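You operate a simulated robot arm through the tools that you are given. There is no shell and no other tool. Be economical: measure what you need, move in short steps, check, and stop when the job is done.

You are at the controls of a simulated robot arm. One attempt, no reset.

Task
Wind 3 turns of tape onto the brass adapter and stand it in the white tray.
Fine: seat it in the chuck, swing the tape arm on, crank the way of the arrow, swing the arm off again. Set down upright: brass adapter.

It is judged by the outcome, as a careful person would: the job done as asked, and still so three seconds after it is handed in. It fails if anything else is knocked over, pushed out of place, dropped, spilled or broken.

Robot
A 7-joint arm with a two-finger parallel gripper, fixed in place. Base frame: the origin is at the foot of the arm, x ahead of it, y to its left, z up. Units: m, degrees, N and s.
With the tool pointing down near the work surface it reaches from about 0.24 to 0.68 m from the base axis. Its first joint turns from -166.0 to 166.0 degrees. Payload 2.5 kg.
Tool frame: the origin (TCP) lies between the finger pads and is the grasp point; the fingertips stand 0.03 m ahead of it; z points along the fingers, y is the line along which they close. Largest opening 0.094 m; finger width 0.028, thickness 0.01; the body of the gripper, 0.05 by 0.096 m, starts 0.055 m behind the TCP.
Orientation is told as [roll, pitch, yaw] about the base's x, y, z axes, in that order, counted from this pose: with the fingers straight down and closing along the base's y, the tool's x points along the base's -x, its y along +y and its z along -z.

Tools
- The arm moves only by the tool step_arm. Its argument "motion" is text: rows parted by semicolons, each of 7 numbers parted by spaces: the shift along the tool's x, y, z in units of 25 mm (1.0 is 25 mm), then the turn, a rotation vector about the tool's x, y, z in units of 4 degrees (1.0 is 4 degrees), then the opening in per cent of the stroke, from 0 (shut) to 100 (fully open). In form: x y z rx ry rz jaw; .... A call has 1 to 12 rows; each row shifts and turns the commanded pose from where the row before left it, along the tool's axes as they then stand. A call with a number of a shift or a turn outside -1 to 1 is refused whole. Each row takes 0.2 s and may step no farther than 0.05 m and 8.6 degrees from the row before; otherwise, or with a gripper value out of range, the whole call is refused. A pose out of reach is approached as far as the arm can. The call stops where the force on the tool passes 50 N (or 10 N more than at its start, if that is more) or the arm is blocked; 0.2 s more then pass. Each finger travels about 0.072 m/s and halts on what it meets, pressing with about 32 N; the grip force reading is that of the motor and also rises with nothing between the fingers. The clock runs only during rows and for 0.2 s after the last one: add rows that do not move to give the fingers time. The reply holds the time, the measured pose of the TCP, the force on the tool along the base axes, the opening and the grip force, in the units named above and with some noise, with the torque about the TCP (base axes, N m) and any sound that the robot's microphone picked up.
- Cameras (640 x 400 px; columns grow to the right, rows downward): "scene" is fixed at [0.2188, -0.4978, 0.7637]; the picture's right is [1.00, -0.03, 0.00], its down [-0.02, -0.56, -0.83] and it looks along [0.02, 0.83, -0.56] (base axes); focal length 334 px, centre (320, 200). "wrist" rides on the gripper at [0.076, 0.014, -0.103] in the tool frame; the picture's right is [-0.18, 0.98, 0.00], its down [-0.75, -0.14, -0.64] and it looks along [-0.63, -0.12, 0.77] (tool axes); focal length 243 px, centre (320, 200). There is no depth. A picture from a camera that has moved, and an enlarged one, comes with that camera's place and axes in the base frame and with its lens.
- capture(camera): a new picture of that camera. The clock stands still meanwhile.
- enlarge(camera, box): a new picture of the part [left, top, right, bottom] of that camera's present view, enlarged. The clock stands still meanwhile.
- hand_in(): hands the job in; it is judged then, once.

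Go step by step. Nothing tells you positions but the pictures and the camera data: compare them with the known pose of the tool, close in by small moves and look again before you grip or let go. The budget is 120 turns and 68 pictures, counting those below and the enlarged ones. Unless the task says otherwise, let go and move clear before handing in, and close with one line.

The tools are called after "Emit:" by a JSON object that holds its "method" and its "body". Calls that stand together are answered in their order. step_arm: Moves the arm, as the interface text tells. Its arguments: {"type":"object","properties":{"motion":{"type":"string"}},"required":["motion"]} The other tools are called the same way: capture (camera) takes a picture; enlarge (camera, box) takes an enlarged picture of a part of a camera's view; hand_in () hands the job in.

At the start:

```text
t: 0.0
tool_pos: [0.2668, 0.4448, 0.2742]
orientation: [0.0, 0.0, 0.0]
ft_force: [0.2, 0.5, -0.3]
torque: [0.0, 0.02, 0.01]
opening: 0.0938
finger_force: 0.1
```

scene: 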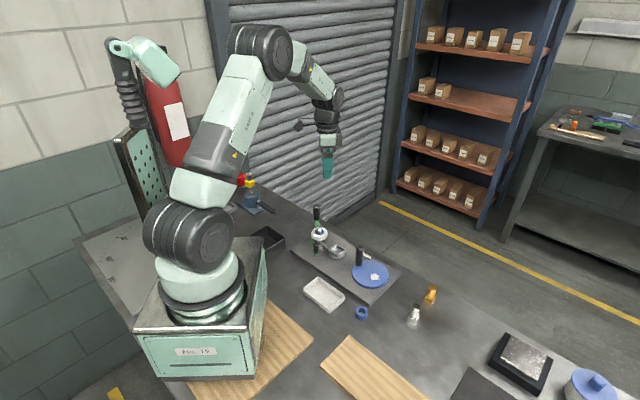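
wrist: 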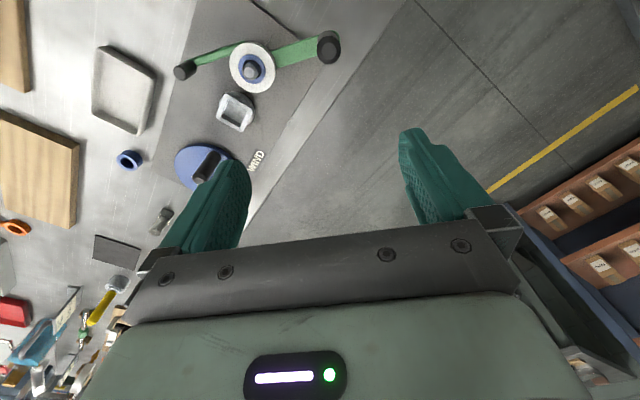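

I see a winding station (base plate with tape arm, chuck, blue crank wheel), a white tray, and some fittings, one brass. I'll look closer first.

Emit:
{"method": "enlarge", "body": {"camera": "scene", "box": [280, 190, 440, 290]}}

Emit:
{"method": "enlarge", "body": {"camera": "scene", "box": [290, 260, 450, 360]}}

Emit:
{"method": "enlarge", "body": {"camera": "wrist", "box": [80, 0, 400, 200]}}

```text
4.00 times, centred on (360, 240) of scene
camera zoom: at [0.2188, -0.4978, 0.7637], right [1.0, -0.03, 0.0], down [-0.02, -0.56, -0.83], along [0.02, 0.83, -0.56], focal length 1334 px, centre (160, 40)
```

zoom: 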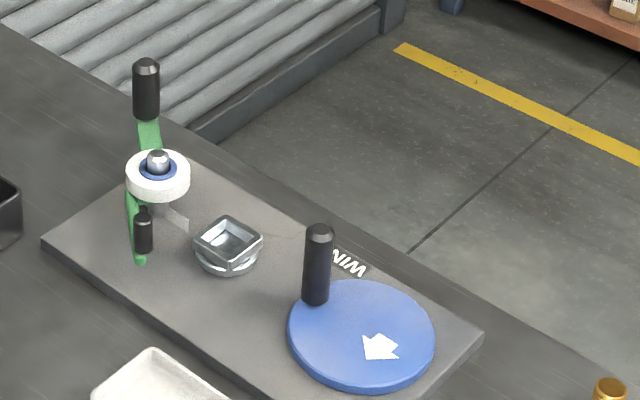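

```text
4.00 times, centred on (370, 310) of scene
camera zoom: at [0.2188, -0.4978, 0.7637], right [1.0, -0.03, 0.0], down [-0.02, -0.56, -0.83], along [0.02, 0.83, -0.56], focal length 1334 px, centre (120, -240)
```

zoom: 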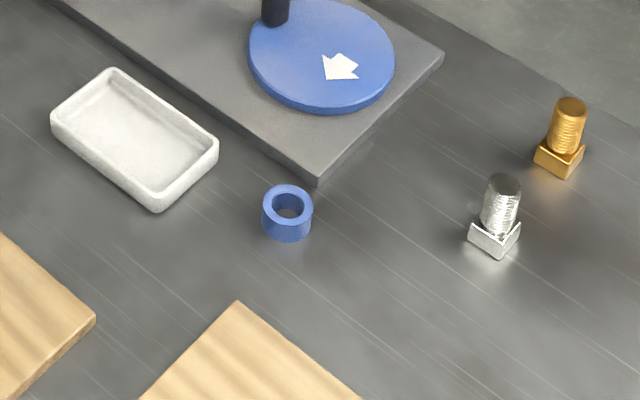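

```text
2.00 times, centred on (240, 100) of wrist
camera zoom: at [0.1907, 0.4591, 0.3777], right [0.18, 0.98, 0.0], down [0.75, -0.14, 0.64], along [0.63, -0.12, -0.77], focal length 485 px, centre (480, 400)
```

zoom: 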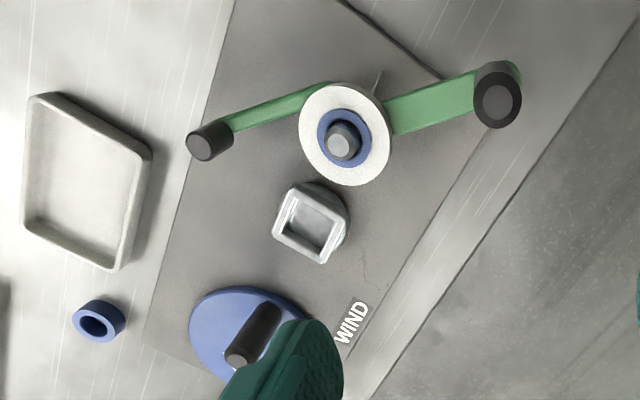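

The square-based brass adapter stands near (0.54, 0.12); I'll zoom on the station's parts to understand the arm pivot and socket orientation.

Emit:
{"method": "enlarge", "body": {"camera": "wrist", "box": [160, 20, 352, 140]}}

Emit:
{"method": "enlarge", "body": {"camera": "scene", "box": [290, 200, 354, 240]}}

Emit:
{"method": "enlarge", "body": {"camera": "scene", "box": [324, 230, 404, 280]}}

Emit:
{"method": "enlarge", "body": {"camera": "scene", "box": [400, 280, 448, 310]}}

```text
3.33 times, centred on (256, 80) of wrist
camera zoom: at [0.1907, 0.4591, 0.3777], right [0.18, 0.98, 0.0], down [0.75, -0.14, 0.64], along [0.63, -0.12, -0.77], focal length 809 px, centre (533, 600)
```

zoom: 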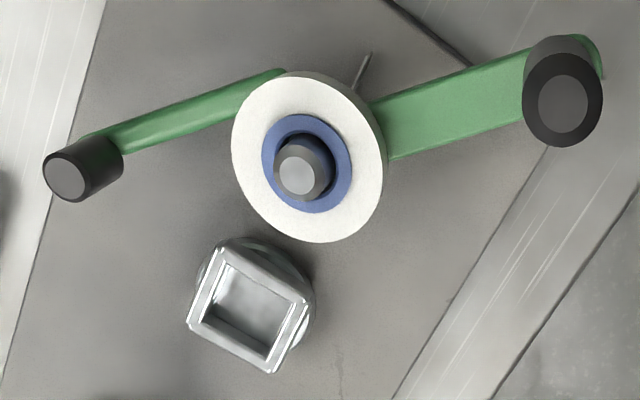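

```text
10.00 times, centred on (322, 220) of scene
camera zoom: at [0.2188, -0.4978, 0.7637], right [1.0, -0.03, 0.0], down [-0.02, -0.56, -0.83], along [0.02, 0.83, -0.56], focal length 3336 px, centre (300, 0)
```

zoom: 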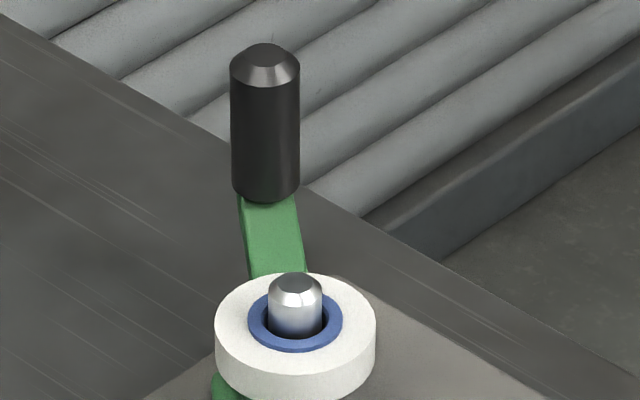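

```text
8.00 times, centred on (364, 255) of scene
camera zoom: at [0.2188, -0.4978, 0.7637], right [1.0, -0.03, 0.0], down [-0.02, -0.56, -0.83], along [0.02, 0.83, -0.56], focal length 2669 px, centre (-32, -240)
```

zoom: 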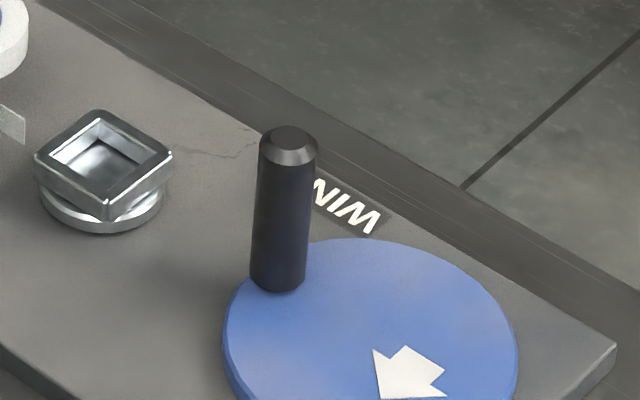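

```text
13.33 times, centred on (424, 295) of scene
camera zoom: at [0.2188, -0.4978, 0.7637], right [1.0, -0.03, 0.0], down [-0.02, -0.56, -0.83], along [0.02, 0.83, -0.56], focal length 4448 px, centre (-1067, -1067)
```

zoom: 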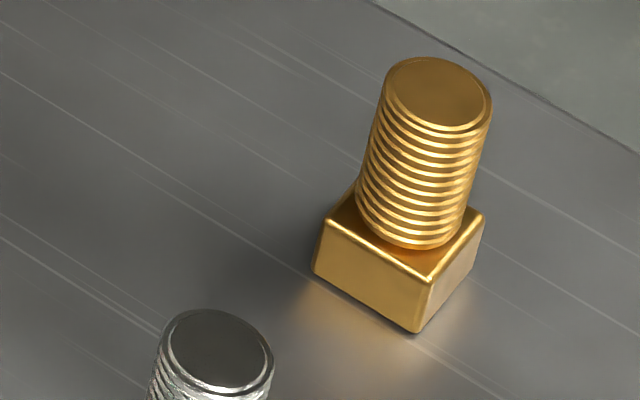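

Now a closer look at the arrow on the wheel and the lower part of the tape arm.

Emit:
{"method": "enlarge", "body": {"camera": "scene", "box": [346, 250, 394, 290]}}

Emit:
{"method": "enlarge", "body": {"camera": "scene", "box": [300, 225, 348, 265]}}

```text
10.00 times, centred on (370, 270) of scene
camera zoom: at [0.2188, -0.4978, 0.7637], right [1.0, -0.03, 0.0], down [-0.02, -0.56, -0.83], along [0.02, 0.83, -0.56], focal length 3336 px, centre (-180, -500)
```

zoom: 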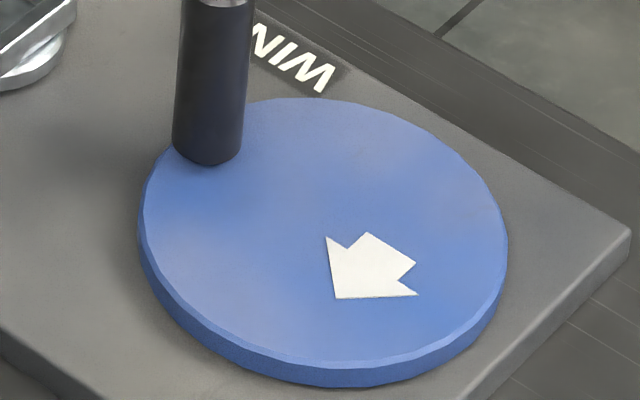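

```text
10.00 times, centred on (324, 245) of scene
camera zoom: at [0.2188, -0.4978, 0.7637], right [1.0, -0.03, 0.0], down [-0.02, -0.56, -0.83], along [0.02, 0.83, -0.56], focal length 3336 px, centre (280, -250)
```

zoom: 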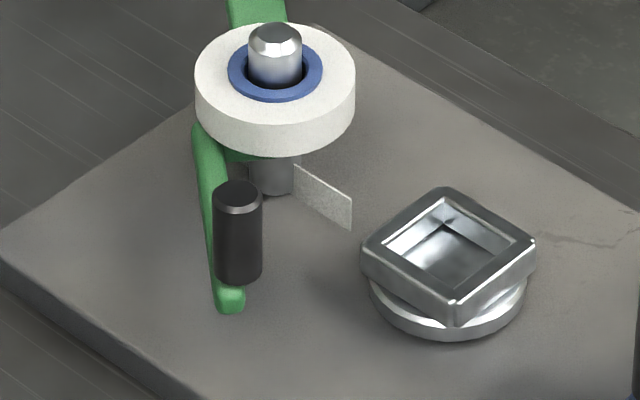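

The arrow points clockwise seen from above, and the tape arm pivots on the spool post. Now moving the wrist camera over to the brass adapter.

Emit:
{"method": "step_arm", "body": {"motion": "-0.51 -1 0.24 0 0 0 100; -0.51 -1 0.24 0 0 0 100; -0.51 -1 0.24 0 0 0 100; -0.51 -1 0.24 0 0 0 100; -0.51 -1 0.24 0 0 0 100; -0.51 -1 0.24 0 0 0 100; -0.51 -1 0.24 0 0 0 100; -0.51 -1 0.24 0 0 0 100; -0.51 -1 0.24 0 0 0 100; -0.51 -1 0.24 0 0 0 100; -0.51 -1 0.24 0 0 0 100; -0.51 -1 0.24 0 0 0 100"}}

Emit:
{"method": "capture", "body": {"camera": "wrist"}}

```text
t: 2.6
tool_pos: [0.4213, 0.1454, 0.2014]
orientation: [0.0, 0.0, 0.0]
ft_force: [-0.2, 0.1, 0.3]
torque: [0.05, -0.01, -0.02]
opening: 0.0942
finger_force: 0.0
```

```text
56 pictures are left
camera wrist: at [0.3462, 0.1596, 0.3045], right [0.18, 0.98, 0.0], down [0.75, -0.14, 0.64], along [0.63, -0.12, -0.77], focal length 243 px, centre (320, 200)
```

wrist: 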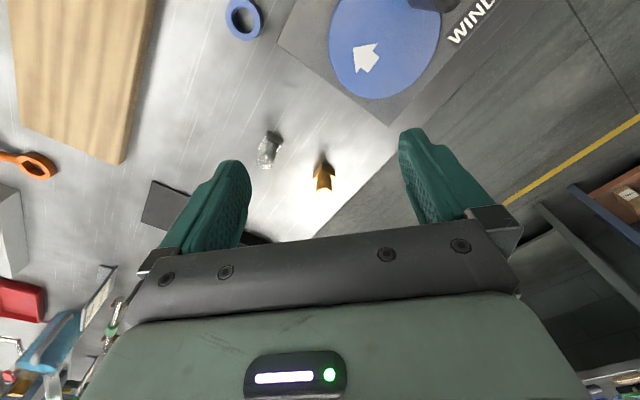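

The brass adapter is in view between the fingers; zooming to measure its position and base orientation.

Emit:
{"method": "enlarge", "body": {"camera": "wrist", "box": [292, 150, 356, 200]}}

Emit:
{"method": "enlarge", "body": {"camera": "wrist", "box": [320, 0, 480, 120]}}

```text
8.00 times, centred on (324, 175) of wrist
camera zoom: at [0.3462, 0.1596, 0.3045], right [0.18, 0.98, 0.0], down [0.75, -0.14, 0.64], along [0.63, -0.12, -0.77], focal length 1941 px, centre (288, 400)
```

zoom: 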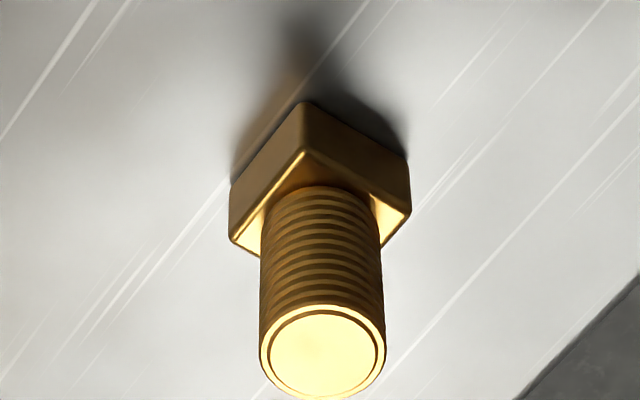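

```text
3.33 times, centred on (400, 60) of wrist
camera zoom: at [0.3462, 0.1596, 0.3045], right [0.18, 0.98, 0.0], down [0.75, -0.14, 0.64], along [0.63, -0.12, -0.77], focal length 809 px, centre (53, 667)
```

zoom: 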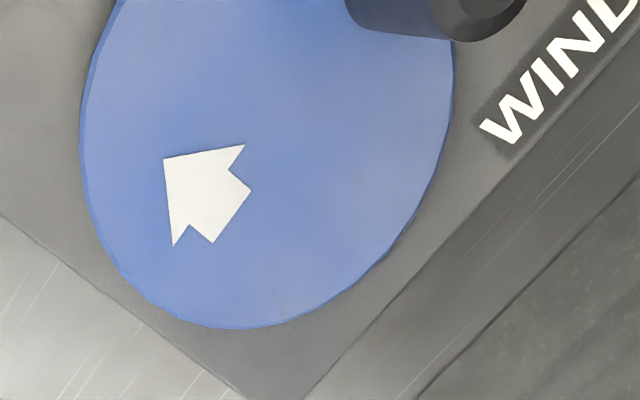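

Adapter measured at about (0.544, 0.128), base square turned 45°, height about 0.05; the chuck socket is also turned 45°, so yaw 0 suits both. Going above it to check.

Emit:
{"method": "step_arm", "body": {"motion": "-0.818 -0.118 0.54 0 0 0 70; -0.818 -0.118 0.54 0 0 0 70; -0.818 -0.118 0.54 0 0 0 70; -0.818 -0.118 0.54 0 0 0 70; -0.818 -0.118 0.54 0 0 0 70; -0.818 -0.118 0.54 0 0 0 70; 0 0 0 0 0 0 70"}}

Emit:
{"method": "enlarge", "body": {"camera": "wrist", "box": [240, 80, 400, 200]}}

Emit:
{"method": "enlarge", "body": {"camera": "scene", "box": [390, 250, 470, 310]}}

```text
t: 4.2
tool_pos: [0.545, 0.1267, 0.1212]
orientation: [0.1, 0.0, 0.0]
ft_force: [0.1, 1.3, 0.4]
torque: [-0.01, 0.02, -0.01]
opening: 0.066
finger_force: 0.1
```

```text
3.33 times, centred on (320, 140) of wrist
camera zoom: at [0.4681, 0.1405, 0.2244], right [0.18, 0.98, 0.0], down [0.75, -0.14, 0.64], along [0.63, -0.12, -0.77], focal length 809 px, centre (320, 400)
```

zoom: 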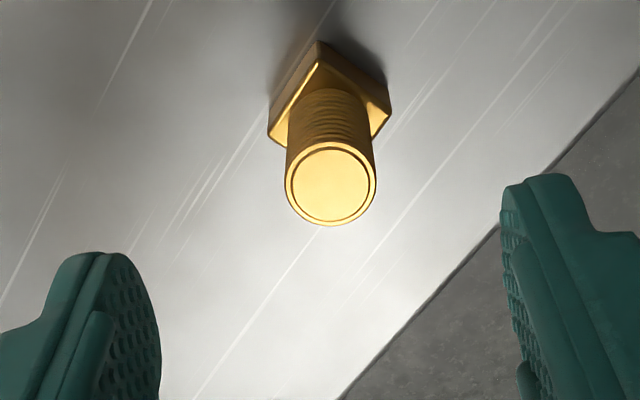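

```text
6.67 times, centred on (430, 280) of scene
camera zoom: at [0.2188, -0.4978, 0.7637], right [1.0, -0.03, 0.0], down [-0.02, -0.56, -0.83], along [0.02, 0.83, -0.56], focal length 2224 px, centre (-413, -333)
```

zoom: 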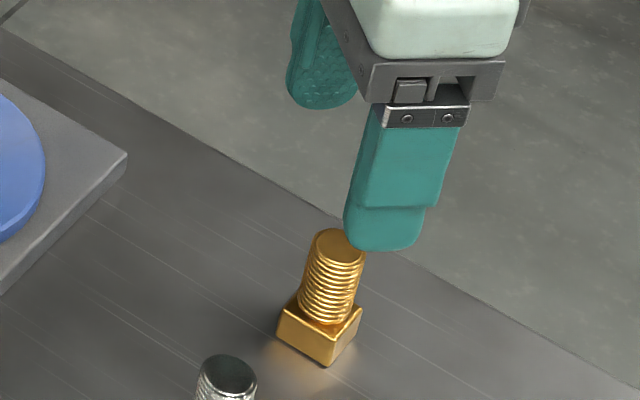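

Well aligned; descending around the thread with fingertips kept above the square base, then gripping.

Emit:
{"method": "step_arm", "body": {"motion": "-0.08 0.03 0.8 0 0 0 60; 0 0 0.8 0 0 0 50; 0 0 0.85 0 0 0 50; 0 0 0 0 0 0 20; 0 0 0 0 0 0 10; 0 0 0 0 0 0 5; 0 0 0 0 0 0 5"}}

Emit:
{"method": "enlarge", "body": {"camera": "wrist", "box": [240, 80, 400, 200]}}

```text
t: 5.8
tool_pos: [0.5438, 0.1278, 0.0608]
orientation: [0.0, 0.0, -0.1]
ft_force: [-0.3, 0.1, 0.2]
torque: [0.0, -0.06, -0.04]
opening: 0.0194
finger_force: 31.8
```

```text
3.33 times, centred on (320, 140) of wrist
camera zoom: at [0.4683, 0.1413, 0.1643], right [0.18, 0.98, 0.0], down [0.75, -0.14, 0.64], along [0.63, -0.12, -0.77], focal length 809 px, centre (320, 400)
```

zoom: 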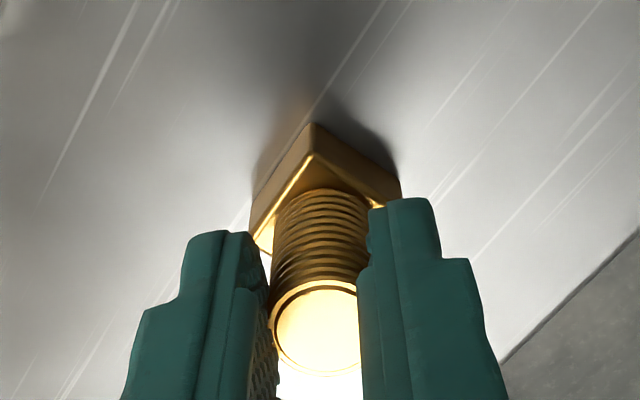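

Gripped at 19.4 mm. Lifting and carrying it toward the chuck, staying well above the handles.

Emit:
{"method": "step_arm", "body": {"motion": "0 0 -0.5 0 0 0 5; 0 0 -1 0 0 0 5; 0 0 -1 0 0 0 5; 0 0 -1 0 0 0 5; 0 0 -1 0 0 0 5; 0 0 -1 0 0 0 5; 0.9 0.67 0 0 0 0 5; 0.9 0.67 0 0 0 0 5; 0.9 0.67 0 0 0 0 5; 0.9 0.67 0 0 0 0 5; 0.9 0.67 0 0 0 0 5"}}

Emit:
{"method": "step_arm", "body": {"motion": "0.9 0.67 0 0 0 0 5; 0.9 0.67 0 0 0 0 5; 0.9 0.67 0 0 0 0 5; 0.9 0.67 0 0 0 0 5; 0.9 0.67 0 0 0 0 5; 0.9 0.67 0 0 0 0 5"}}

Emit:
{"method": "capture", "body": {"camera": "wrist"}}

Emit:
{"method": "enlarge", "body": {"camera": "wrist", "box": [240, 60, 400, 180]}}

Emit:
{"method": "enlarge", "body": {"camera": "scene", "box": [290, 170, 386, 242]}}

```text
t: 8.2
tool_pos: [0.4331, 0.2107, 0.1983]
orientation: [0.1, 0.1, 0.0]
ft_force: [0.8, 0.0, -0.3]
torque: [-0.02, 0.01, -0.01]
opening: 0.0197
finger_force: 31.7
```

```text
t: 9.6
tool_pos: [0.2981, 0.3119, 0.1978]
orientation: [0.1, 0.1, -0.1]
ft_force: [0.2, 0.3, -1.2]
torque: [-0.04, 0.0, 0.0]
opening: 0.0199
finger_force: 31.7
```

```text
50 pictures are left
camera wrist: at [0.2219, 0.3262, 0.3017], right [0.19, 0.98, 0.0], down [0.75, -0.14, 0.64], along [0.63, -0.12, -0.77], focal length 243 px, centre (320, 200)
```

wrist: 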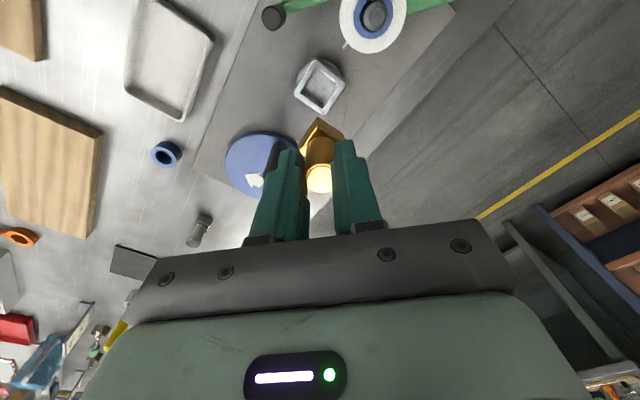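

```text
3.33 times, centred on (320, 120) of wrist
camera zoom: at [0.2219, 0.3262, 0.3017], right [0.19, 0.98, 0.0], down [0.75, -0.14, 0.64], along [0.63, -0.12, -0.77], focal length 809 px, centre (320, 467)
```

zoom: 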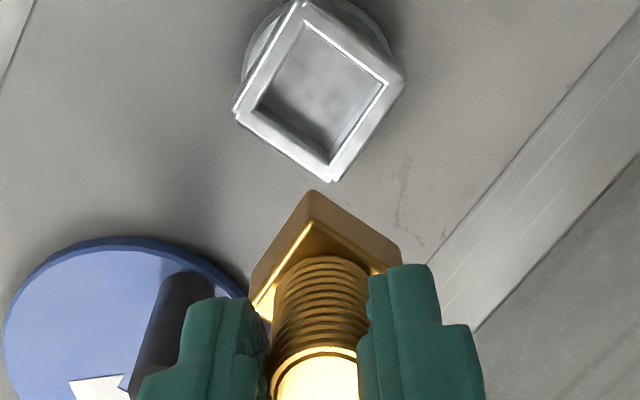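

```text
5.56 times, centred on (338, 206) of scene
camera zoom: at [0.2188, -0.4978, 0.7637], right [1.0, -0.03, 0.0], down [-0.02, -0.56, -0.83], along [0.02, 0.83, -0.56], focal length 1853 px, centre (220, 167)
```

zoom: 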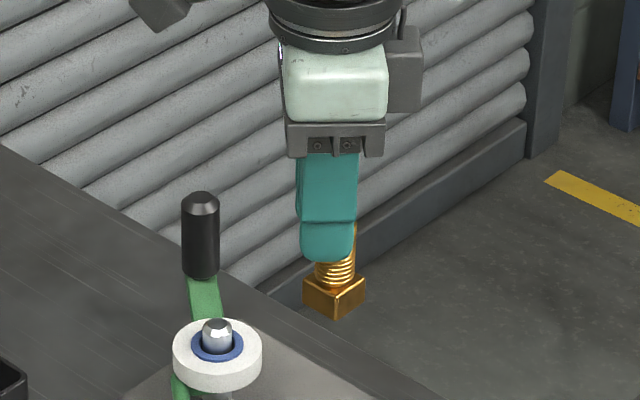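

Socket centre is about (0.2955, 0.311), same 45° orientation; the held adapter is ~1 mm from the TCP axis. Shifting slightly and lowering to just above the rim to check.

Emit:
{"method": "step_arm", "body": {"motion": "0.16 -0.08 0.6 0 0 0 5; 0 0 0.8 0 0 0 5; 0 0 0.8 0 0 0 5; 0 0 0.8 0 0 0 5; 0 0 0.6 0 0 0 5; 0 0 0 0 0 0 5"}}

Emit:
{"method": "enlarge", "body": {"camera": "wrist", "box": [256, 72, 384, 168]}}

Emit:
{"method": "enlarge", "body": {"camera": "scene", "box": [305, 220, 369, 268]}}

```text
t: 11.0
tool_pos: [0.2939, 0.309, 0.1064]
orientation: [-0.1, 0.0, -0.1]
ft_force: [0.7, -0.2, -0.9]
torque: [0.02, -0.02, 0.0]
opening: 0.0196
finger_force: 32.4
```

```text
4.17 times, centred on (320, 120) of wrist
camera zoom: at [0.2178, 0.3243, 0.2101], right [0.18, 0.98, 0.0], down [0.75, -0.14, 0.64], along [0.63, -0.12, -0.77], focal length 1011 px, centre (320, 533)
```

zoom: 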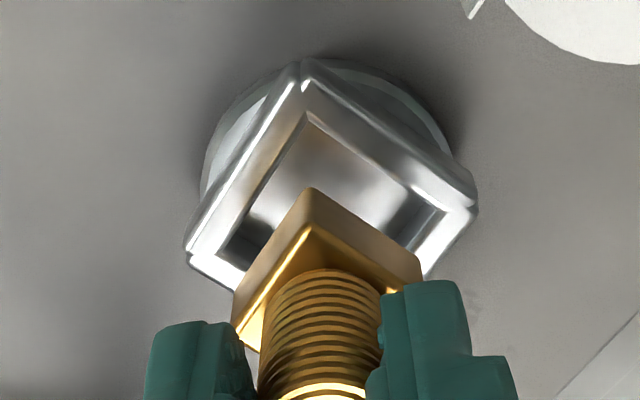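

```text
8.33 times, centred on (337, 244) of scene
camera zoom: at [0.2188, -0.4978, 0.7637], right [1.0, -0.03, 0.0], down [-0.02, -0.56, -0.83], along [0.02, 0.83, -0.56], focal length 2780 px, centre (178, -167)
```

zoom: 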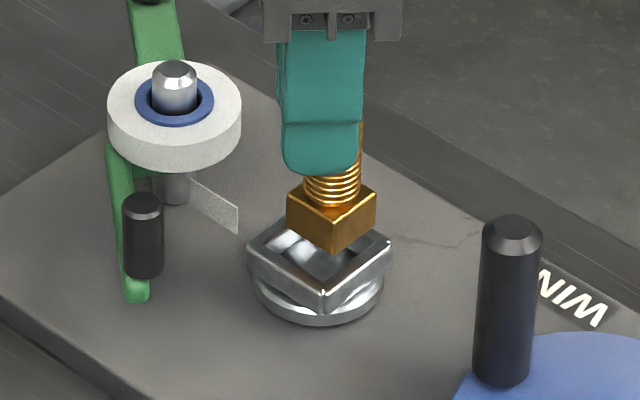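

Socket rim is at z≈0.029 and I'm only about 1 mm off. Correcting and lowering gently into the socket.

Emit:
{"method": "step_arm", "body": {"motion": "0.045 0.04 0 0 0 0 5; 0 0 0.2 0 0 0 5; 0 0 0.2 0 0 0 5; 0 0 0.2 0 0 0 5; 0 0 0.2 0 0 0 5; 0 0 0.1 0 0 0 5; 0 0 0 0 0 0 5"}}

Emit:
{"method": "enlarge", "body": {"camera": "wrist", "box": [256, 72, 384, 168]}}

```text
t: 12.6
tool_pos: [0.2921, 0.3109, 0.0854]
orientation: [0.0, 0.0, 0.0]
ft_force: [0.5, 1.2, -0.7]
torque: [-0.02, -0.05, 0.02]
opening: 0.0195
finger_force: 31.8
```

```text
4.17 times, centred on (320, 120) of wrist
camera zoom: at [0.2158, 0.3255, 0.1887], right [0.18, 0.98, 0.0], down [0.75, -0.14, 0.64], along [0.63, -0.12, -0.77], focal length 1011 px, centre (320, 533)
```

zoom: 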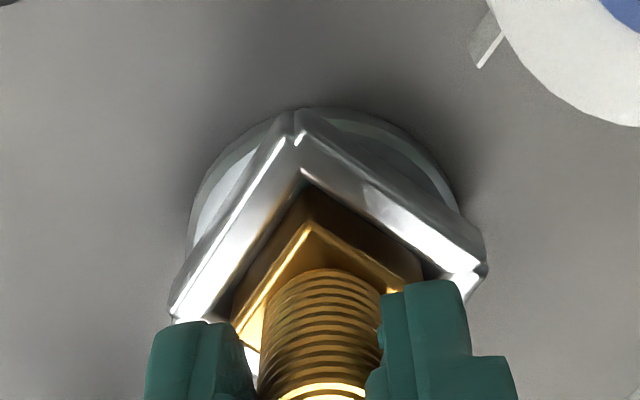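

The base has entered the socket squarely. Continuing down to the socket floor.

Emit:
{"method": "step_arm", "body": {"motion": "0 0 0.12 0 0 0 5; 0 0 0.12 0 0 0 5; 0 0 0.12 0 0 0 5; 0 0 0.12 0 0 0 5"}}

Emit:
{"method": "enlarge", "body": {"camera": "wrist", "box": [256, 72, 384, 168]}}

```text
t: 13.6
tool_pos: [0.2928, 0.3116, 0.0741]
orientation: [-0.1, 0.0, 0.0]
ft_force: [0.2, -6.8, 23.2]
torque: [-0.54, -0.24, 0.0]
opening: 0.0198
finger_force: 32.3
```

```text
4.17 times, centred on (320, 120) of wrist
camera zoom: at [0.2169, 0.3258, 0.1772], right [0.18, 0.98, 0.0], down [0.75, -0.14, 0.64], along [0.63, -0.12, -0.77], focal length 1011 px, centre (320, 533)
```

zoom: 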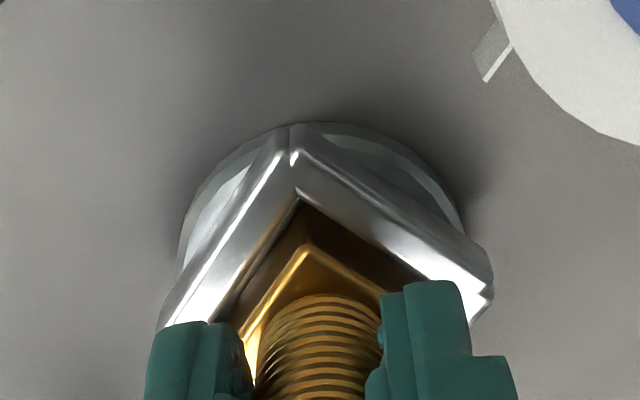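

It's resting on the socket floor (23 N). Relieving the push, opening, and rising clear to look.

Emit:
{"method": "step_arm", "body": {"motion": "0 0 -0.06 0 0 0 5; 0 0 0 0 0 0 15; 0 0 0 0 0 0 30; 0 0 0 0 0 0 40; 0 0 0 0 0 0 40; 0 0 -0.5 0 0 0 40; 0 0 -1 0 0 0 40; 0 0 -1 0 0 0 40; 0 0 -1 0 0 0 40; 0 0 -1 0 0 0 40"}}

Emit:
{"method": "capture", "body": {"camera": "wrist"}}

Emit:
{"method": "enlarge", "body": {"camera": "wrist", "box": [240, 30, 400, 150]}}

Emit:
{"method": "enlarge", "body": {"camera": "scene", "box": [295, 200, 391, 272]}}

```text
t: 15.8
tool_pos: [0.2941, 0.3123, 0.1876]
orientation: [0.0, 0.0, 0.1]
ft_force: [-0.3, 0.1, -0.3]
torque: [0.02, 0.01, 0.03]
opening: 0.0376
finger_force: 0.1
```

```text
43 pictures are left
camera wrist: at [0.2163, 0.3269, 0.291], right [0.18, 0.98, 0.0], down [0.75, -0.14, 0.64], along [0.63, -0.12, -0.77], focal length 243 px, centre (320, 200)
```

wrist: 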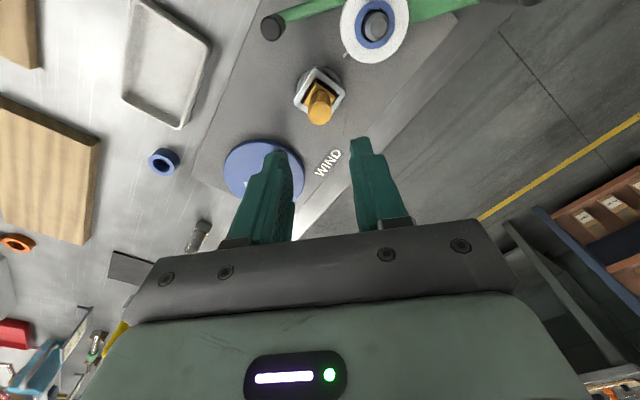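

```text
3.33 times, centred on (320, 90) of wrist
camera zoom: at [0.2163, 0.3269, 0.291], right [0.18, 0.98, 0.0], down [0.75, -0.14, 0.64], along [0.63, -0.12, -0.77], focal length 809 px, centre (320, 567)
```

zoom: 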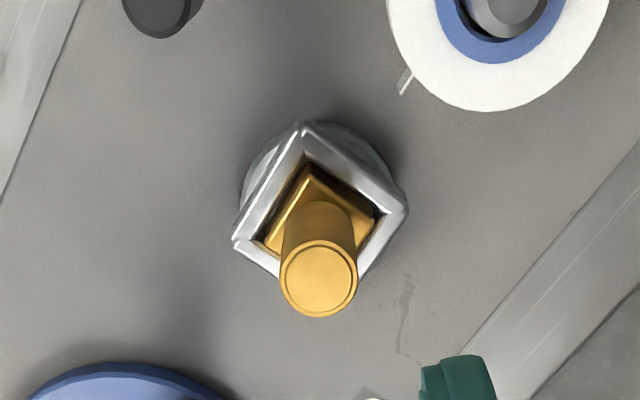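

```text
5.56 times, centred on (343, 236) of scene
camera zoom: at [0.2188, -0.4978, 0.7637], right [1.0, -0.03, 0.0], down [-0.02, -0.56, -0.83], along [0.02, 0.83, -0.56], focal length 1853 px, centre (192, 0)
```

zoom: 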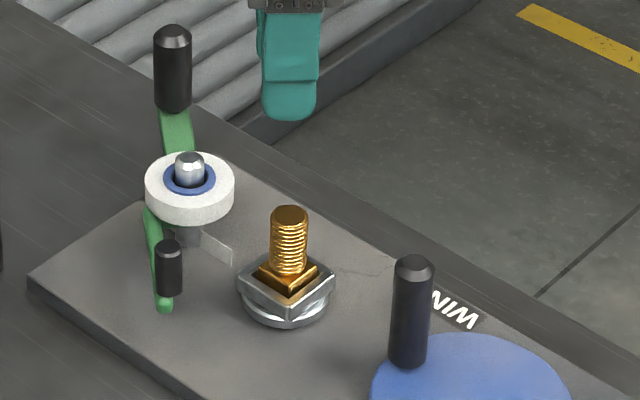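

Adapter is seated upright in the chuck. The tape arm's handle is near (0.232, 0.460), pivot near (0.239, 0.363); it must swing counter-clockwise so the roller reaches the chuck. Going above the handle.

Emit:
{"method": "step_arm", "body": {"motion": "0.413 0.985 0 0 0 0 50; 0.413 0.985 0 0 0 0 60; 0.413 0.985 0 0 0 0 60; 0.413 0.985 0 0 0 0 60; 0.413 0.985 0 0 0 0 60; 0.413 0.985 0 0 0 0 60; 0 0 0.5 0 0 0 60; 0 0 0.5 0 0 0 60; 0 0 0 0 0 0 60"}}

Emit:
{"method": "capture", "body": {"camera": "wrist"}}

Emit:
{"method": "enlarge", "body": {"camera": "scene", "box": [290, 180, 354, 228]}}

```text
t: 17.8
tool_pos: [0.2313, 0.4597, 0.1619]
orientation: [0.0, 0.0, 0.0]
ft_force: [0.1, 0.6, 0.4]
torque: [0.0, -0.02, 0.01]
opening: 0.0566
finger_force: 0.0
```

```text
40 pictures are left
camera wrist: at [0.1552, 0.4734, 0.2666], right [0.18, 0.98, 0.0], down [0.75, -0.14, 0.64], along [0.63, -0.12, -0.77], focal length 243 px, centre (320, 200)
```

wrist: 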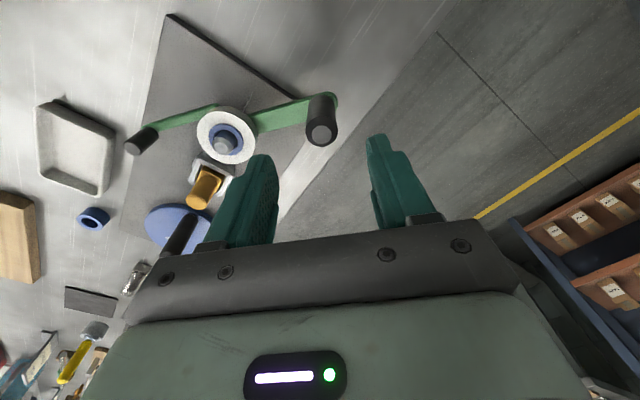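

```text
8.33 times, centred on (322, 204) of scene
camera zoom: at [0.2188, -0.4978, 0.7637], right [1.0, -0.03, 0.0], down [-0.02, -0.56, -0.83], along [0.02, 0.83, -0.56], focal length 2780 px, centre (303, 167)
```

zoom: 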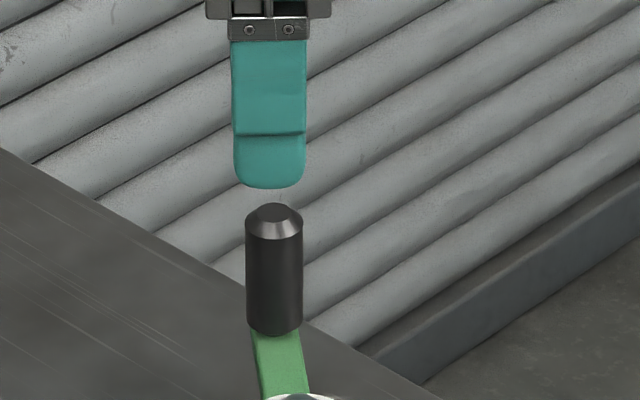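

The handle is right below the gripper. Descending and gripping it.

Emit:
{"method": "step_arm", "body": {"motion": "-0.08 -0.02 0.8 0 0 0 60; 0 0 0.8 0 0 0 60; 0 0 0.8 0 0 0 60; 0 0 0.7 0 0 0 60; 0 0 0 0 0 0 35; 0 0 0 0 0 0 20; 0 0 0 0 0 0 10; 0 0 0 0 0 0 10"}}

Emit:
{"method": "enlarge", "body": {"camera": "wrist", "box": [200, 60, 440, 240]}}

```text
t: 19.6
tool_pos: [0.2328, 0.4588, 0.0833]
orientation: [0.2, 0.0, 0.0]
ft_force: [1.9, 13.4, -8.6]
torque: [-0.87, -0.2, 0.11]
opening: 0.0248
finger_force: 45.1
```

```text
2.22 times, centred on (320, 150) of wrist
camera zoom: at [0.1559, 0.4741, 0.1875], right [0.18, 0.98, 0.0], down [0.75, -0.14, 0.64], along [0.63, -0.12, -0.77], focal length 539 px, centre (320, 311)
```

zoom: 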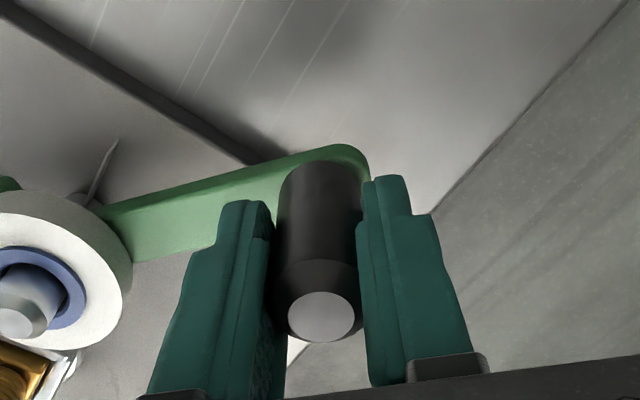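

Gripped the handle. Swinging it counter-clockwise along its arc in small steps.

Emit:
{"method": "step_arm", "body": {"motion": "0 0.05 0 0 0 0 10; 0.34 -0.03 0 0 0 0 10; 0.336 -0.064 0 0 0 0 10; 0.328 -0.092 0 0 0 0 10; 0.32 -0.12 0 0 0 0 10"}}

Emit:
{"method": "enlarge", "body": {"camera": "scene", "box": [285, 200, 381, 272]}}

```text
t: 20.8
tool_pos: [0.2018, 0.4527, 0.0834]
orientation: [0.0, -0.2, 0.0]
ft_force: [12.9, 0.7, -4.4]
torque: [-0.07, 0.31, 0.89]
opening: 0.0234
finger_force: 45.2
```

```text
5.56 times, centred on (333, 236) of scene
camera zoom: at [0.2188, -0.4978, 0.7637], right [1.0, -0.03, 0.0], down [-0.02, -0.56, -0.83], along [0.02, 0.83, -0.56], focal length 1853 px, centre (248, 0)
```

zoom: 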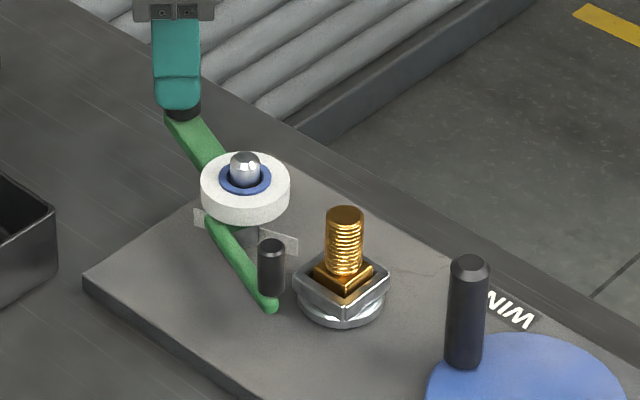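

The arm swings correctly, roller approaching the adapter. Continuing.

Emit:
{"method": "step_arm", "body": {"motion": "0.308 -0.148 0 0 0 0 10; 0.292 -0.172 0 0 0 0 10; 0.15 -0.1 0 0 0 0 10"}}

Emit:
{"method": "enlarge", "body": {"camera": "scene", "box": [285, 200, 381, 272]}}

```text
t: 21.6
tool_pos: [0.1811, 0.4407, 0.085]
orientation: [0.0, 0.0, -0.1]
ft_force: [14.0, -8.2, 1.5]
torque: [0.68, 0.09, 0.44]
opening: 0.0245
finger_force: 45.2
```

```text
5.56 times, centred on (333, 236) of scene
camera zoom: at [0.2188, -0.4978, 0.7637], right [1.0, -0.03, 0.0], down [-0.02, -0.56, -0.83], along [0.02, 0.83, -0.56], focal length 1853 px, centre (248, 0)
```

zoom: 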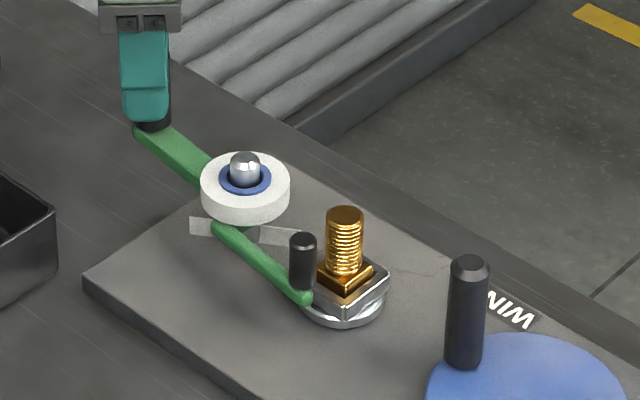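

The roller is almost on the adapter; a few more degrees while watching force and sound.

Emit:
{"method": "step_arm", "body": {"motion": "0.13 -0.095 0 0 0 0 10; 0.13 -0.1 0 0 0 0 10; 0.13 -0.105 0 0 0 0 10"}}

Emit:
{"method": "enlarge", "body": {"camera": "scene", "box": [309, 220, 357, 256]}}

```text
t: 22.4
tool_pos: [0.1724, 0.4346, 0.0834]
orientation: [-0.1, 0.0, 0.0]
ft_force: [16.5, -8.6, 4.8]
torque: [0.4, 0.36, 0.35]
opening: 0.0244
finger_force: 44.8
```

```text
11.11 times, centred on (333, 238) of scene
camera zoom: at [0.2188, -0.4978, 0.7637], right [1.0, -0.03, 0.0], down [-0.02, -0.56, -0.83], along [0.02, 0.83, -0.56], focal length 3707 px, centre (176, -222)
```

zoom: 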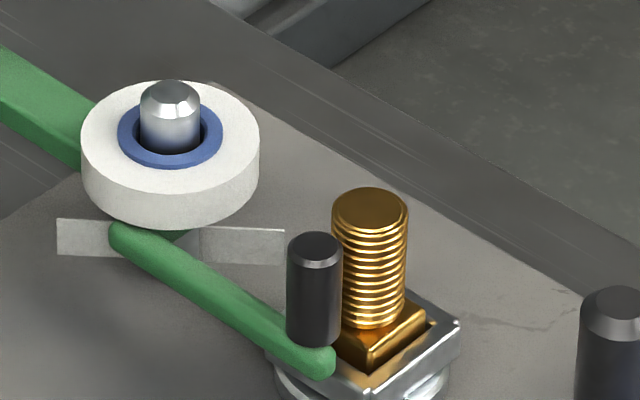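

Roller nearly touching the thread; nudging a little further.

Emit:
{"method": "step_arm", "body": {"motion": "0.12 -0.11 0 0 0 0 10; 0.12 -0.11 0 0 0 0 10; 0 0 0 0 0 0 10"}}

Emit:
{"method": "enlarge", "body": {"camera": "scene", "box": [309, 220, 357, 256]}}

Emit:
{"method": "enlarge", "body": {"camera": "wrist", "box": [120, 60, 360, 240]}}

```text
t: 22.9
tool_pos: [0.1702, 0.4332, 0.0851]
orientation: [0.4, -0.4, -0.2]
ft_force: [3.1, 7.5, -4.4]
torque: [-1.77, 0.64, 0.01]
opening: 0.0251
finger_force: 44.8
stopped in row 2: the force on the tool passed its limit at 56 N (the readings are from after the stop); the commanded pose is now the measured one
```

```text
11.11 times, centred on (333, 238) of scene
camera zoom: at [0.2188, -0.4978, 0.7637], right [1.0, -0.03, 0.0], down [-0.02, -0.56, -0.83], along [0.02, 0.83, -0.56], focal length 3707 px, centre (176, -222)
```

zoom: 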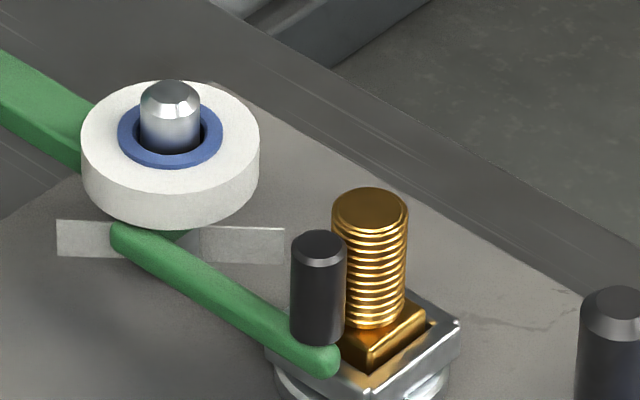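

```text
2.22 times, centred on (240, 150) of wrist
camera zoom: at [0.0933, 0.4465, 0.1872], right [0.19, 0.98, 0.01], down [0.75, -0.15, 0.65], along [0.64, -0.11, -0.76], focal length 539 px, centre (498, 311)
```

zoom: 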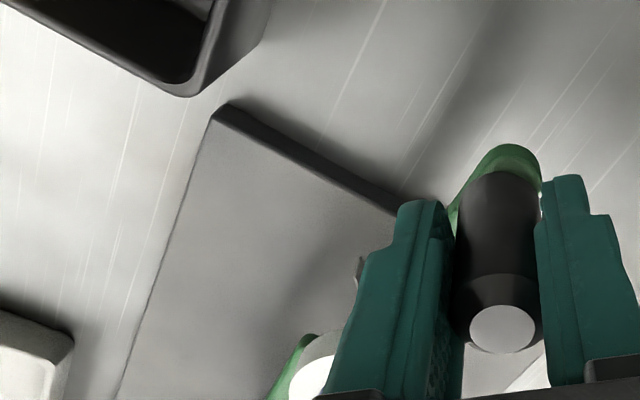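

The arm has come to its stop with the roller on the adapter. Releasing the handle and rising straight up to check from above.

Emit:
{"method": "step_arm", "body": {"motion": "0 0 0 0 0 0 30; 0 0 0 0 0 0 50; 0 0 0 0 0 0 60; 0 0 0 0 0 0 60; 0 0 -0.6 0 0 0 60; 0 0 -1 0 0 0 60; 0 0 -1 0 0 0 60; 0 0 -1 0 0 0 60; 0 0 -1 0 0 0 60; -0.5 -0.8 0 0 0 0 60; -0.5 -0.8 0 0 0 0 60; -0.5 -0.8 0 0 0 0 60"}}

Emit:
{"method": "step_arm", "body": {"motion": "-0.5 -0.8 0 0 0 0 60; -0.5 -0.8 0 0 0 0 60; -0.5 -0.8 0 0 0 0 60"}}

Emit:
{"method": "capture", "body": {"camera": "wrist"}}

Emit:
{"method": "enlarge", "body": {"camera": "wrist", "box": [220, 0, 420, 150]}}

```text
t: 25.5
tool_pos: [0.2065, 0.3716, 0.1991]
orientation: [0.6, -0.4, -0.2]
ft_force: [0.2, 0.2, 0.2]
torque: [-0.02, 0.01, 0.02]
opening: 0.0562
finger_force: 0.0
```

```text
t: 26.3
tool_pos: [0.2429, 0.3117, 0.1987]
orientation: [0.6, -0.4, 0.0]
ft_force: [-0.2, 0.3, -0.9]
torque: [0.01, 0.01, -0.02]
opening: 0.0564
finger_force: 0.1
```

```text
32 pictures are left
camera wrist: at [0.1668, 0.3248, 0.3031], right [0.19, 0.98, 0.01], down [0.75, -0.15, 0.65], along [0.64, -0.11, -0.76], focal length 243 px, centre (320, 200)
```

wrist: 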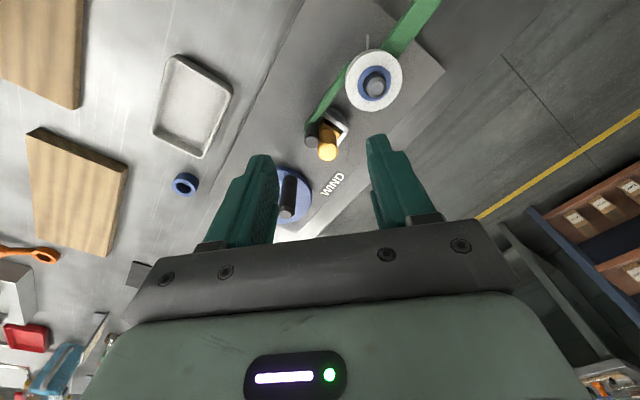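

```text
2.67 times, centred on (320, 75) of wrist
camera zoom: at [0.1668, 0.3248, 0.3031], right [0.19, 0.98, 0.01], down [0.75, -0.15, 0.65], along [0.64, -0.11, -0.76], focal length 647 px, centre (320, 533)
```

zoom: 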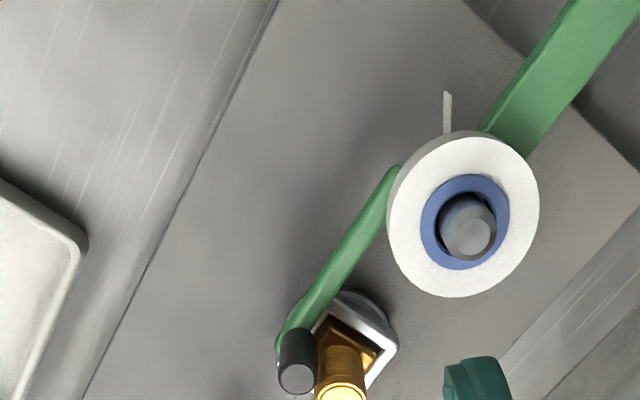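

The roller now sits against the thread and the arm stays put. Now moving over the crank wheel to measure its centre and handle.

Emit:
{"method": "step_arm", "body": {"motion": "-0.9 -0.52 0 0.15 0.1 0 70; -0.9 -0.52 0 0 0 0 70; -0.9 -0.52 0 0 0 0 70; -0.9 -0.52 0 0 0 0 70; -0.9 -0.52 0 0 0 0 70; 0 0 0 0 0 0 70"}}

Emit:
{"method": "capture", "body": {"camera": "wrist"}}

Emit:
{"method": "enlarge", "body": {"camera": "wrist", "box": [220, 40, 380, 160]}}

```text
t: 27.7
tool_pos: [0.3538, 0.2464, 0.2]
orientation: [-0.1, -0.1, -0.2]
ft_force: [0.4, 0.0, -0.5]
torque: [-0.01, -0.01, 0.01]
opening: 0.0659
finger_force: 0.0
```

```text
30 pictures are left
camera wrist: at [0.2777, 0.2613, 0.3033], right [0.19, 0.98, 0.0], down [0.75, -0.14, 0.64], along [0.63, -0.12, -0.77], focal length 243 px, centre (320, 200)
```

wrist: 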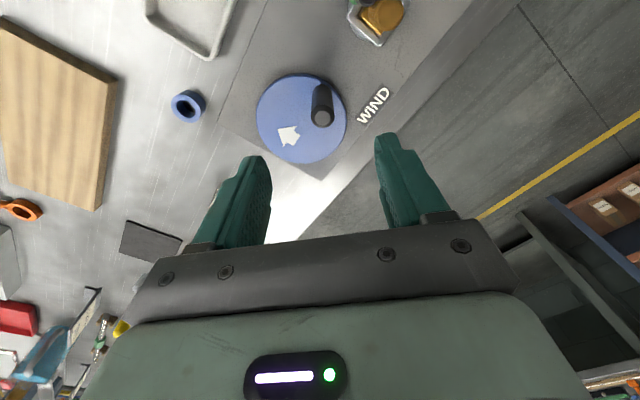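

```text
3.33 times, centred on (300, 100) of wrist
camera zoom: at [0.2777, 0.2613, 0.3033], right [0.19, 0.98, 0.0], down [0.75, -0.14, 0.64], along [0.63, -0.12, -0.77], focal length 809 px, centre (387, 533)
```

zoom: 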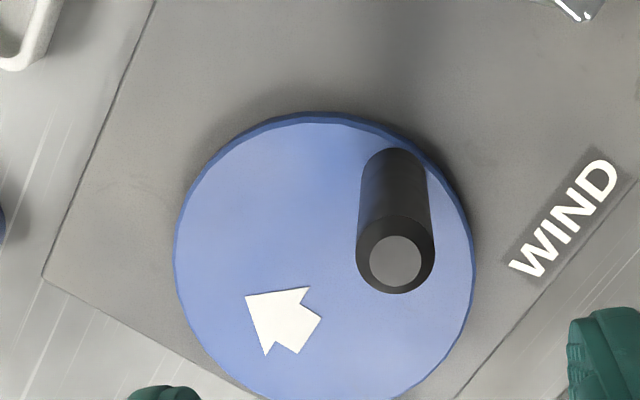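

Wheel centre ≈ (0.388, 0.218), handle ≈ (0.361, 0.248), crank radius ≈ 0.040, top z ≈ 0.09. Lowering on the handle and gripping.

Emit:
{"method": "step_arm", "body": {"motion": "-0.27 0.064 0.8 0 0 0.05 60; 0 0 0.8 0 0 0 60; 0 0 0.8 0 0 0 60; 0 0 0.8 0 0 0 60; 0 0 0.8 0 0 0 60; 0 0 0.88 0 0 0 60; 0 0 0 0 0 0 35; 0 0 0 0 0 0 20; 0 0 0 0 0 0 10; 0 0 0 0 0 0 10"}}

Emit:
{"method": "enlarge", "body": {"camera": "wrist", "box": [200, 30, 440, 210]}}

```text
t: 29.9
tool_pos: [0.3637, 0.2463, 0.077]
orientation: [-0.1, -0.1, -0.4]
ft_force: [3.8, -4.6, -9.5]
torque: [0.96, -0.29, 0.02]
opening: 0.0219
finger_force: 44.9
```

```text
2.22 times, centred on (320, 120) of wrist
camera zoom: at [0.2868, 0.2631, 0.1794], right [0.19, 0.98, 0.0], down [0.75, -0.15, 0.64], along [0.63, -0.12, -0.77], focal length 539 px, centre (320, 378)
```

zoom: 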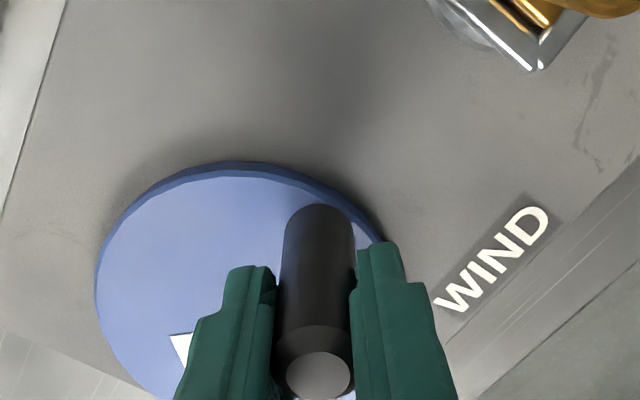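

Handle gripped. First a 60° clockwise trial, watching force and tape.

Emit:
{"method": "step_arm", "body": {"motion": "-0.472 0.303 0 0 0 0 10; -0.547 0.123 0 0 0 0 10; -0.556 -0.071 0 0 0 0 10"}}

Emit:
{"method": "enlarge", "body": {"camera": "scene", "box": [295, 200, 391, 272]}}

```text
t: 30.7
tool_pos: [0.4036, 0.26, 0.0759]
orientation: [0.2, -0.1, -0.3]
ft_force: [5.8, 28.9, -28.9]
torque: [-0.89, -0.19, -0.06]
opening: 0.0215
finger_force: 45.0
```

```text
5.56 times, centred on (343, 236) of scene
camera zoom: at [0.2188, -0.4978, 0.7637], right [1.0, -0.03, 0.0], down [-0.02, -0.56, -0.83], along [0.02, 0.83, -0.56], focal length 1853 px, centre (192, 0)
```

zoom: 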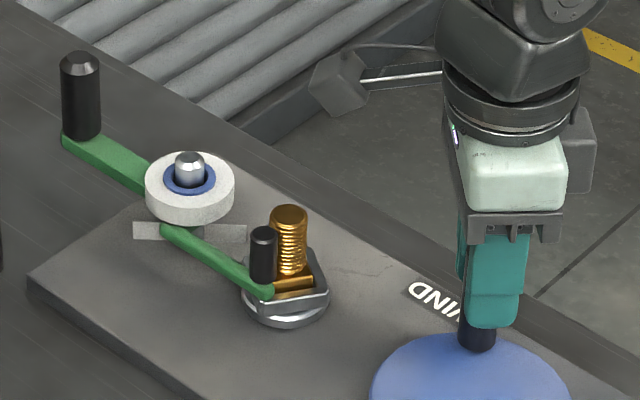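

The chuck turns with the crank. The true circle seems shifted a few mm from my estimate; correcting as I go.

Emit:
{"method": "step_arm", "body": {"motion": "-0.508 -0.068 0.04 0 0 0 10; -0.384 -0.424 0.04 0 0 0 10; -0.212 -0.528 0 0 0 0 10"}}

```text
t: 31.5
tool_pos: [0.4309, 0.2281, 0.0747]
orientation: [0.0, -0.2, -0.5]
ft_force: [14.7, 4.9, 12.3]
torque: [-0.04, 0.19, -0.01]
opening: 0.0207
finger_force: 33.1
```

Emit:
{"method": "step_arm", "body": {"motion": "-0.04 -0.592 0 0 0 0 10; 0.18 -0.548 0 0 0 0 10; 0.352 -0.452 0 0 0 0 10; 0.492 -0.308 0 0 0 0 10"}}

```text
t: 32.5
tool_pos: [0.4154, 0.179, 0.0745]
orientation: [-0.5, -0.4, -1.0]
ft_force: [0.9, -3.7, 1.3]
torque: [1.83, 1.31, -0.02]
opening: 0.0204
finger_force: 45.1
stopped in row 4: the force on the tool passed its limit at 52 N (the readings are from after the stop); the commanded pose is now the measured one
```

Stopped on a force spike; looking at how the handle sits in the grip.

Emit:
{"method": "capture", "body": {"camera": "wrist"}}

Emit:
{"method": "enlarge", "body": {"camera": "scene", "box": [305, 210, 417, 294]}}

```text
26 pictures are left
camera wrist: at [0.3386, 0.1958, 0.1786], right [0.2, 0.98, -0.01], down [0.75, -0.15, 0.65], along [0.63, -0.14, -0.76], focal length 243 px, centre (320, 200)
```

wrist: 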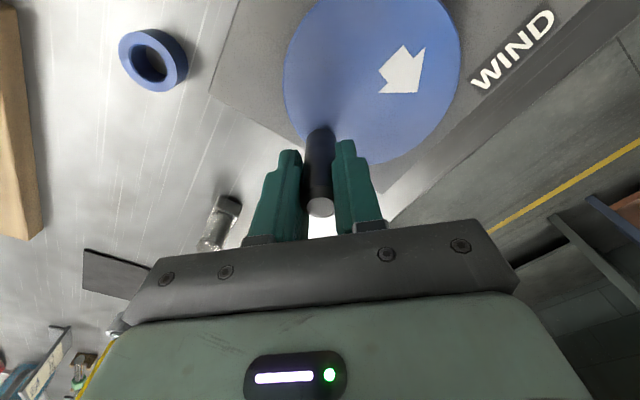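

```text
4.76 times, centred on (361, 252) of scene
camera zoom: at [0.2188, -0.4978, 0.7637], right [1.0, -0.03, 0.0], down [-0.02, -0.56, -0.83], along [0.02, 0.83, -0.56], focal length 1589 px, centre (125, -48)
```

zoom: 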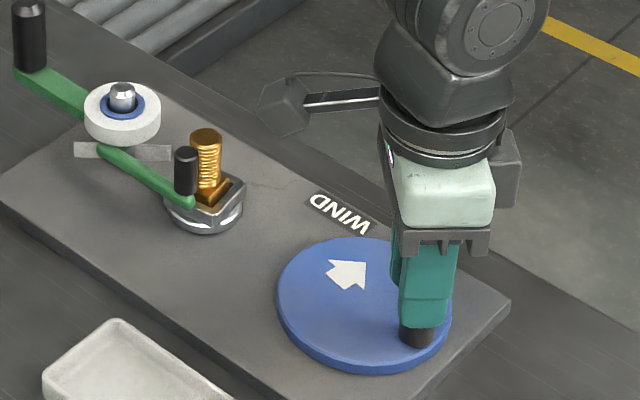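

The handle slipped ~5 mm in the pads because my radius was too small; refit gives centre ≈ (0.3925, 0.2155), radius ≈ 0.0445, about 190° turned so far. Continuing with that.

Emit:
{"method": "step_arm", "body": {"motion": "0.563 -0.255 0 0.1 0.1 0.2 10; 0.616 -0.047 0 0 0 0 10; 0.595 0.166 0 0 0 0 10; 0.5025 0.36 0 0 0 0 10"}}

```text
t: 33.5
tool_pos: [0.3564, 0.1861, 0.0738]
orientation: [-1.0, 0.4, -1.5]
ft_force: [-17.5, -14.9, 26.5]
torque: [1.81, 0.74, -0.05]
opening: 0.0212
finger_force: 45.0
```

Emit:
{"method": "step_arm", "body": {"motion": "0.389 0.47 -0.05 -0.2 -0.1 -0.35 10; 0.154 0.599 0 0 0 0 10; -0.06 0.615 0 0 0 0 10; -0.267 0.557 0 0 0 0 10"}}

```text
t: 34.5
tool_pos: [0.355, 0.2428, 0.0756]
orientation: [-0.1, -0.4, -0.3]
ft_force: [-4.9, 4.5, -37.1]
torque: [0.67, -0.16, 0.0]
opening: 0.0204
finger_force: 45.2
```

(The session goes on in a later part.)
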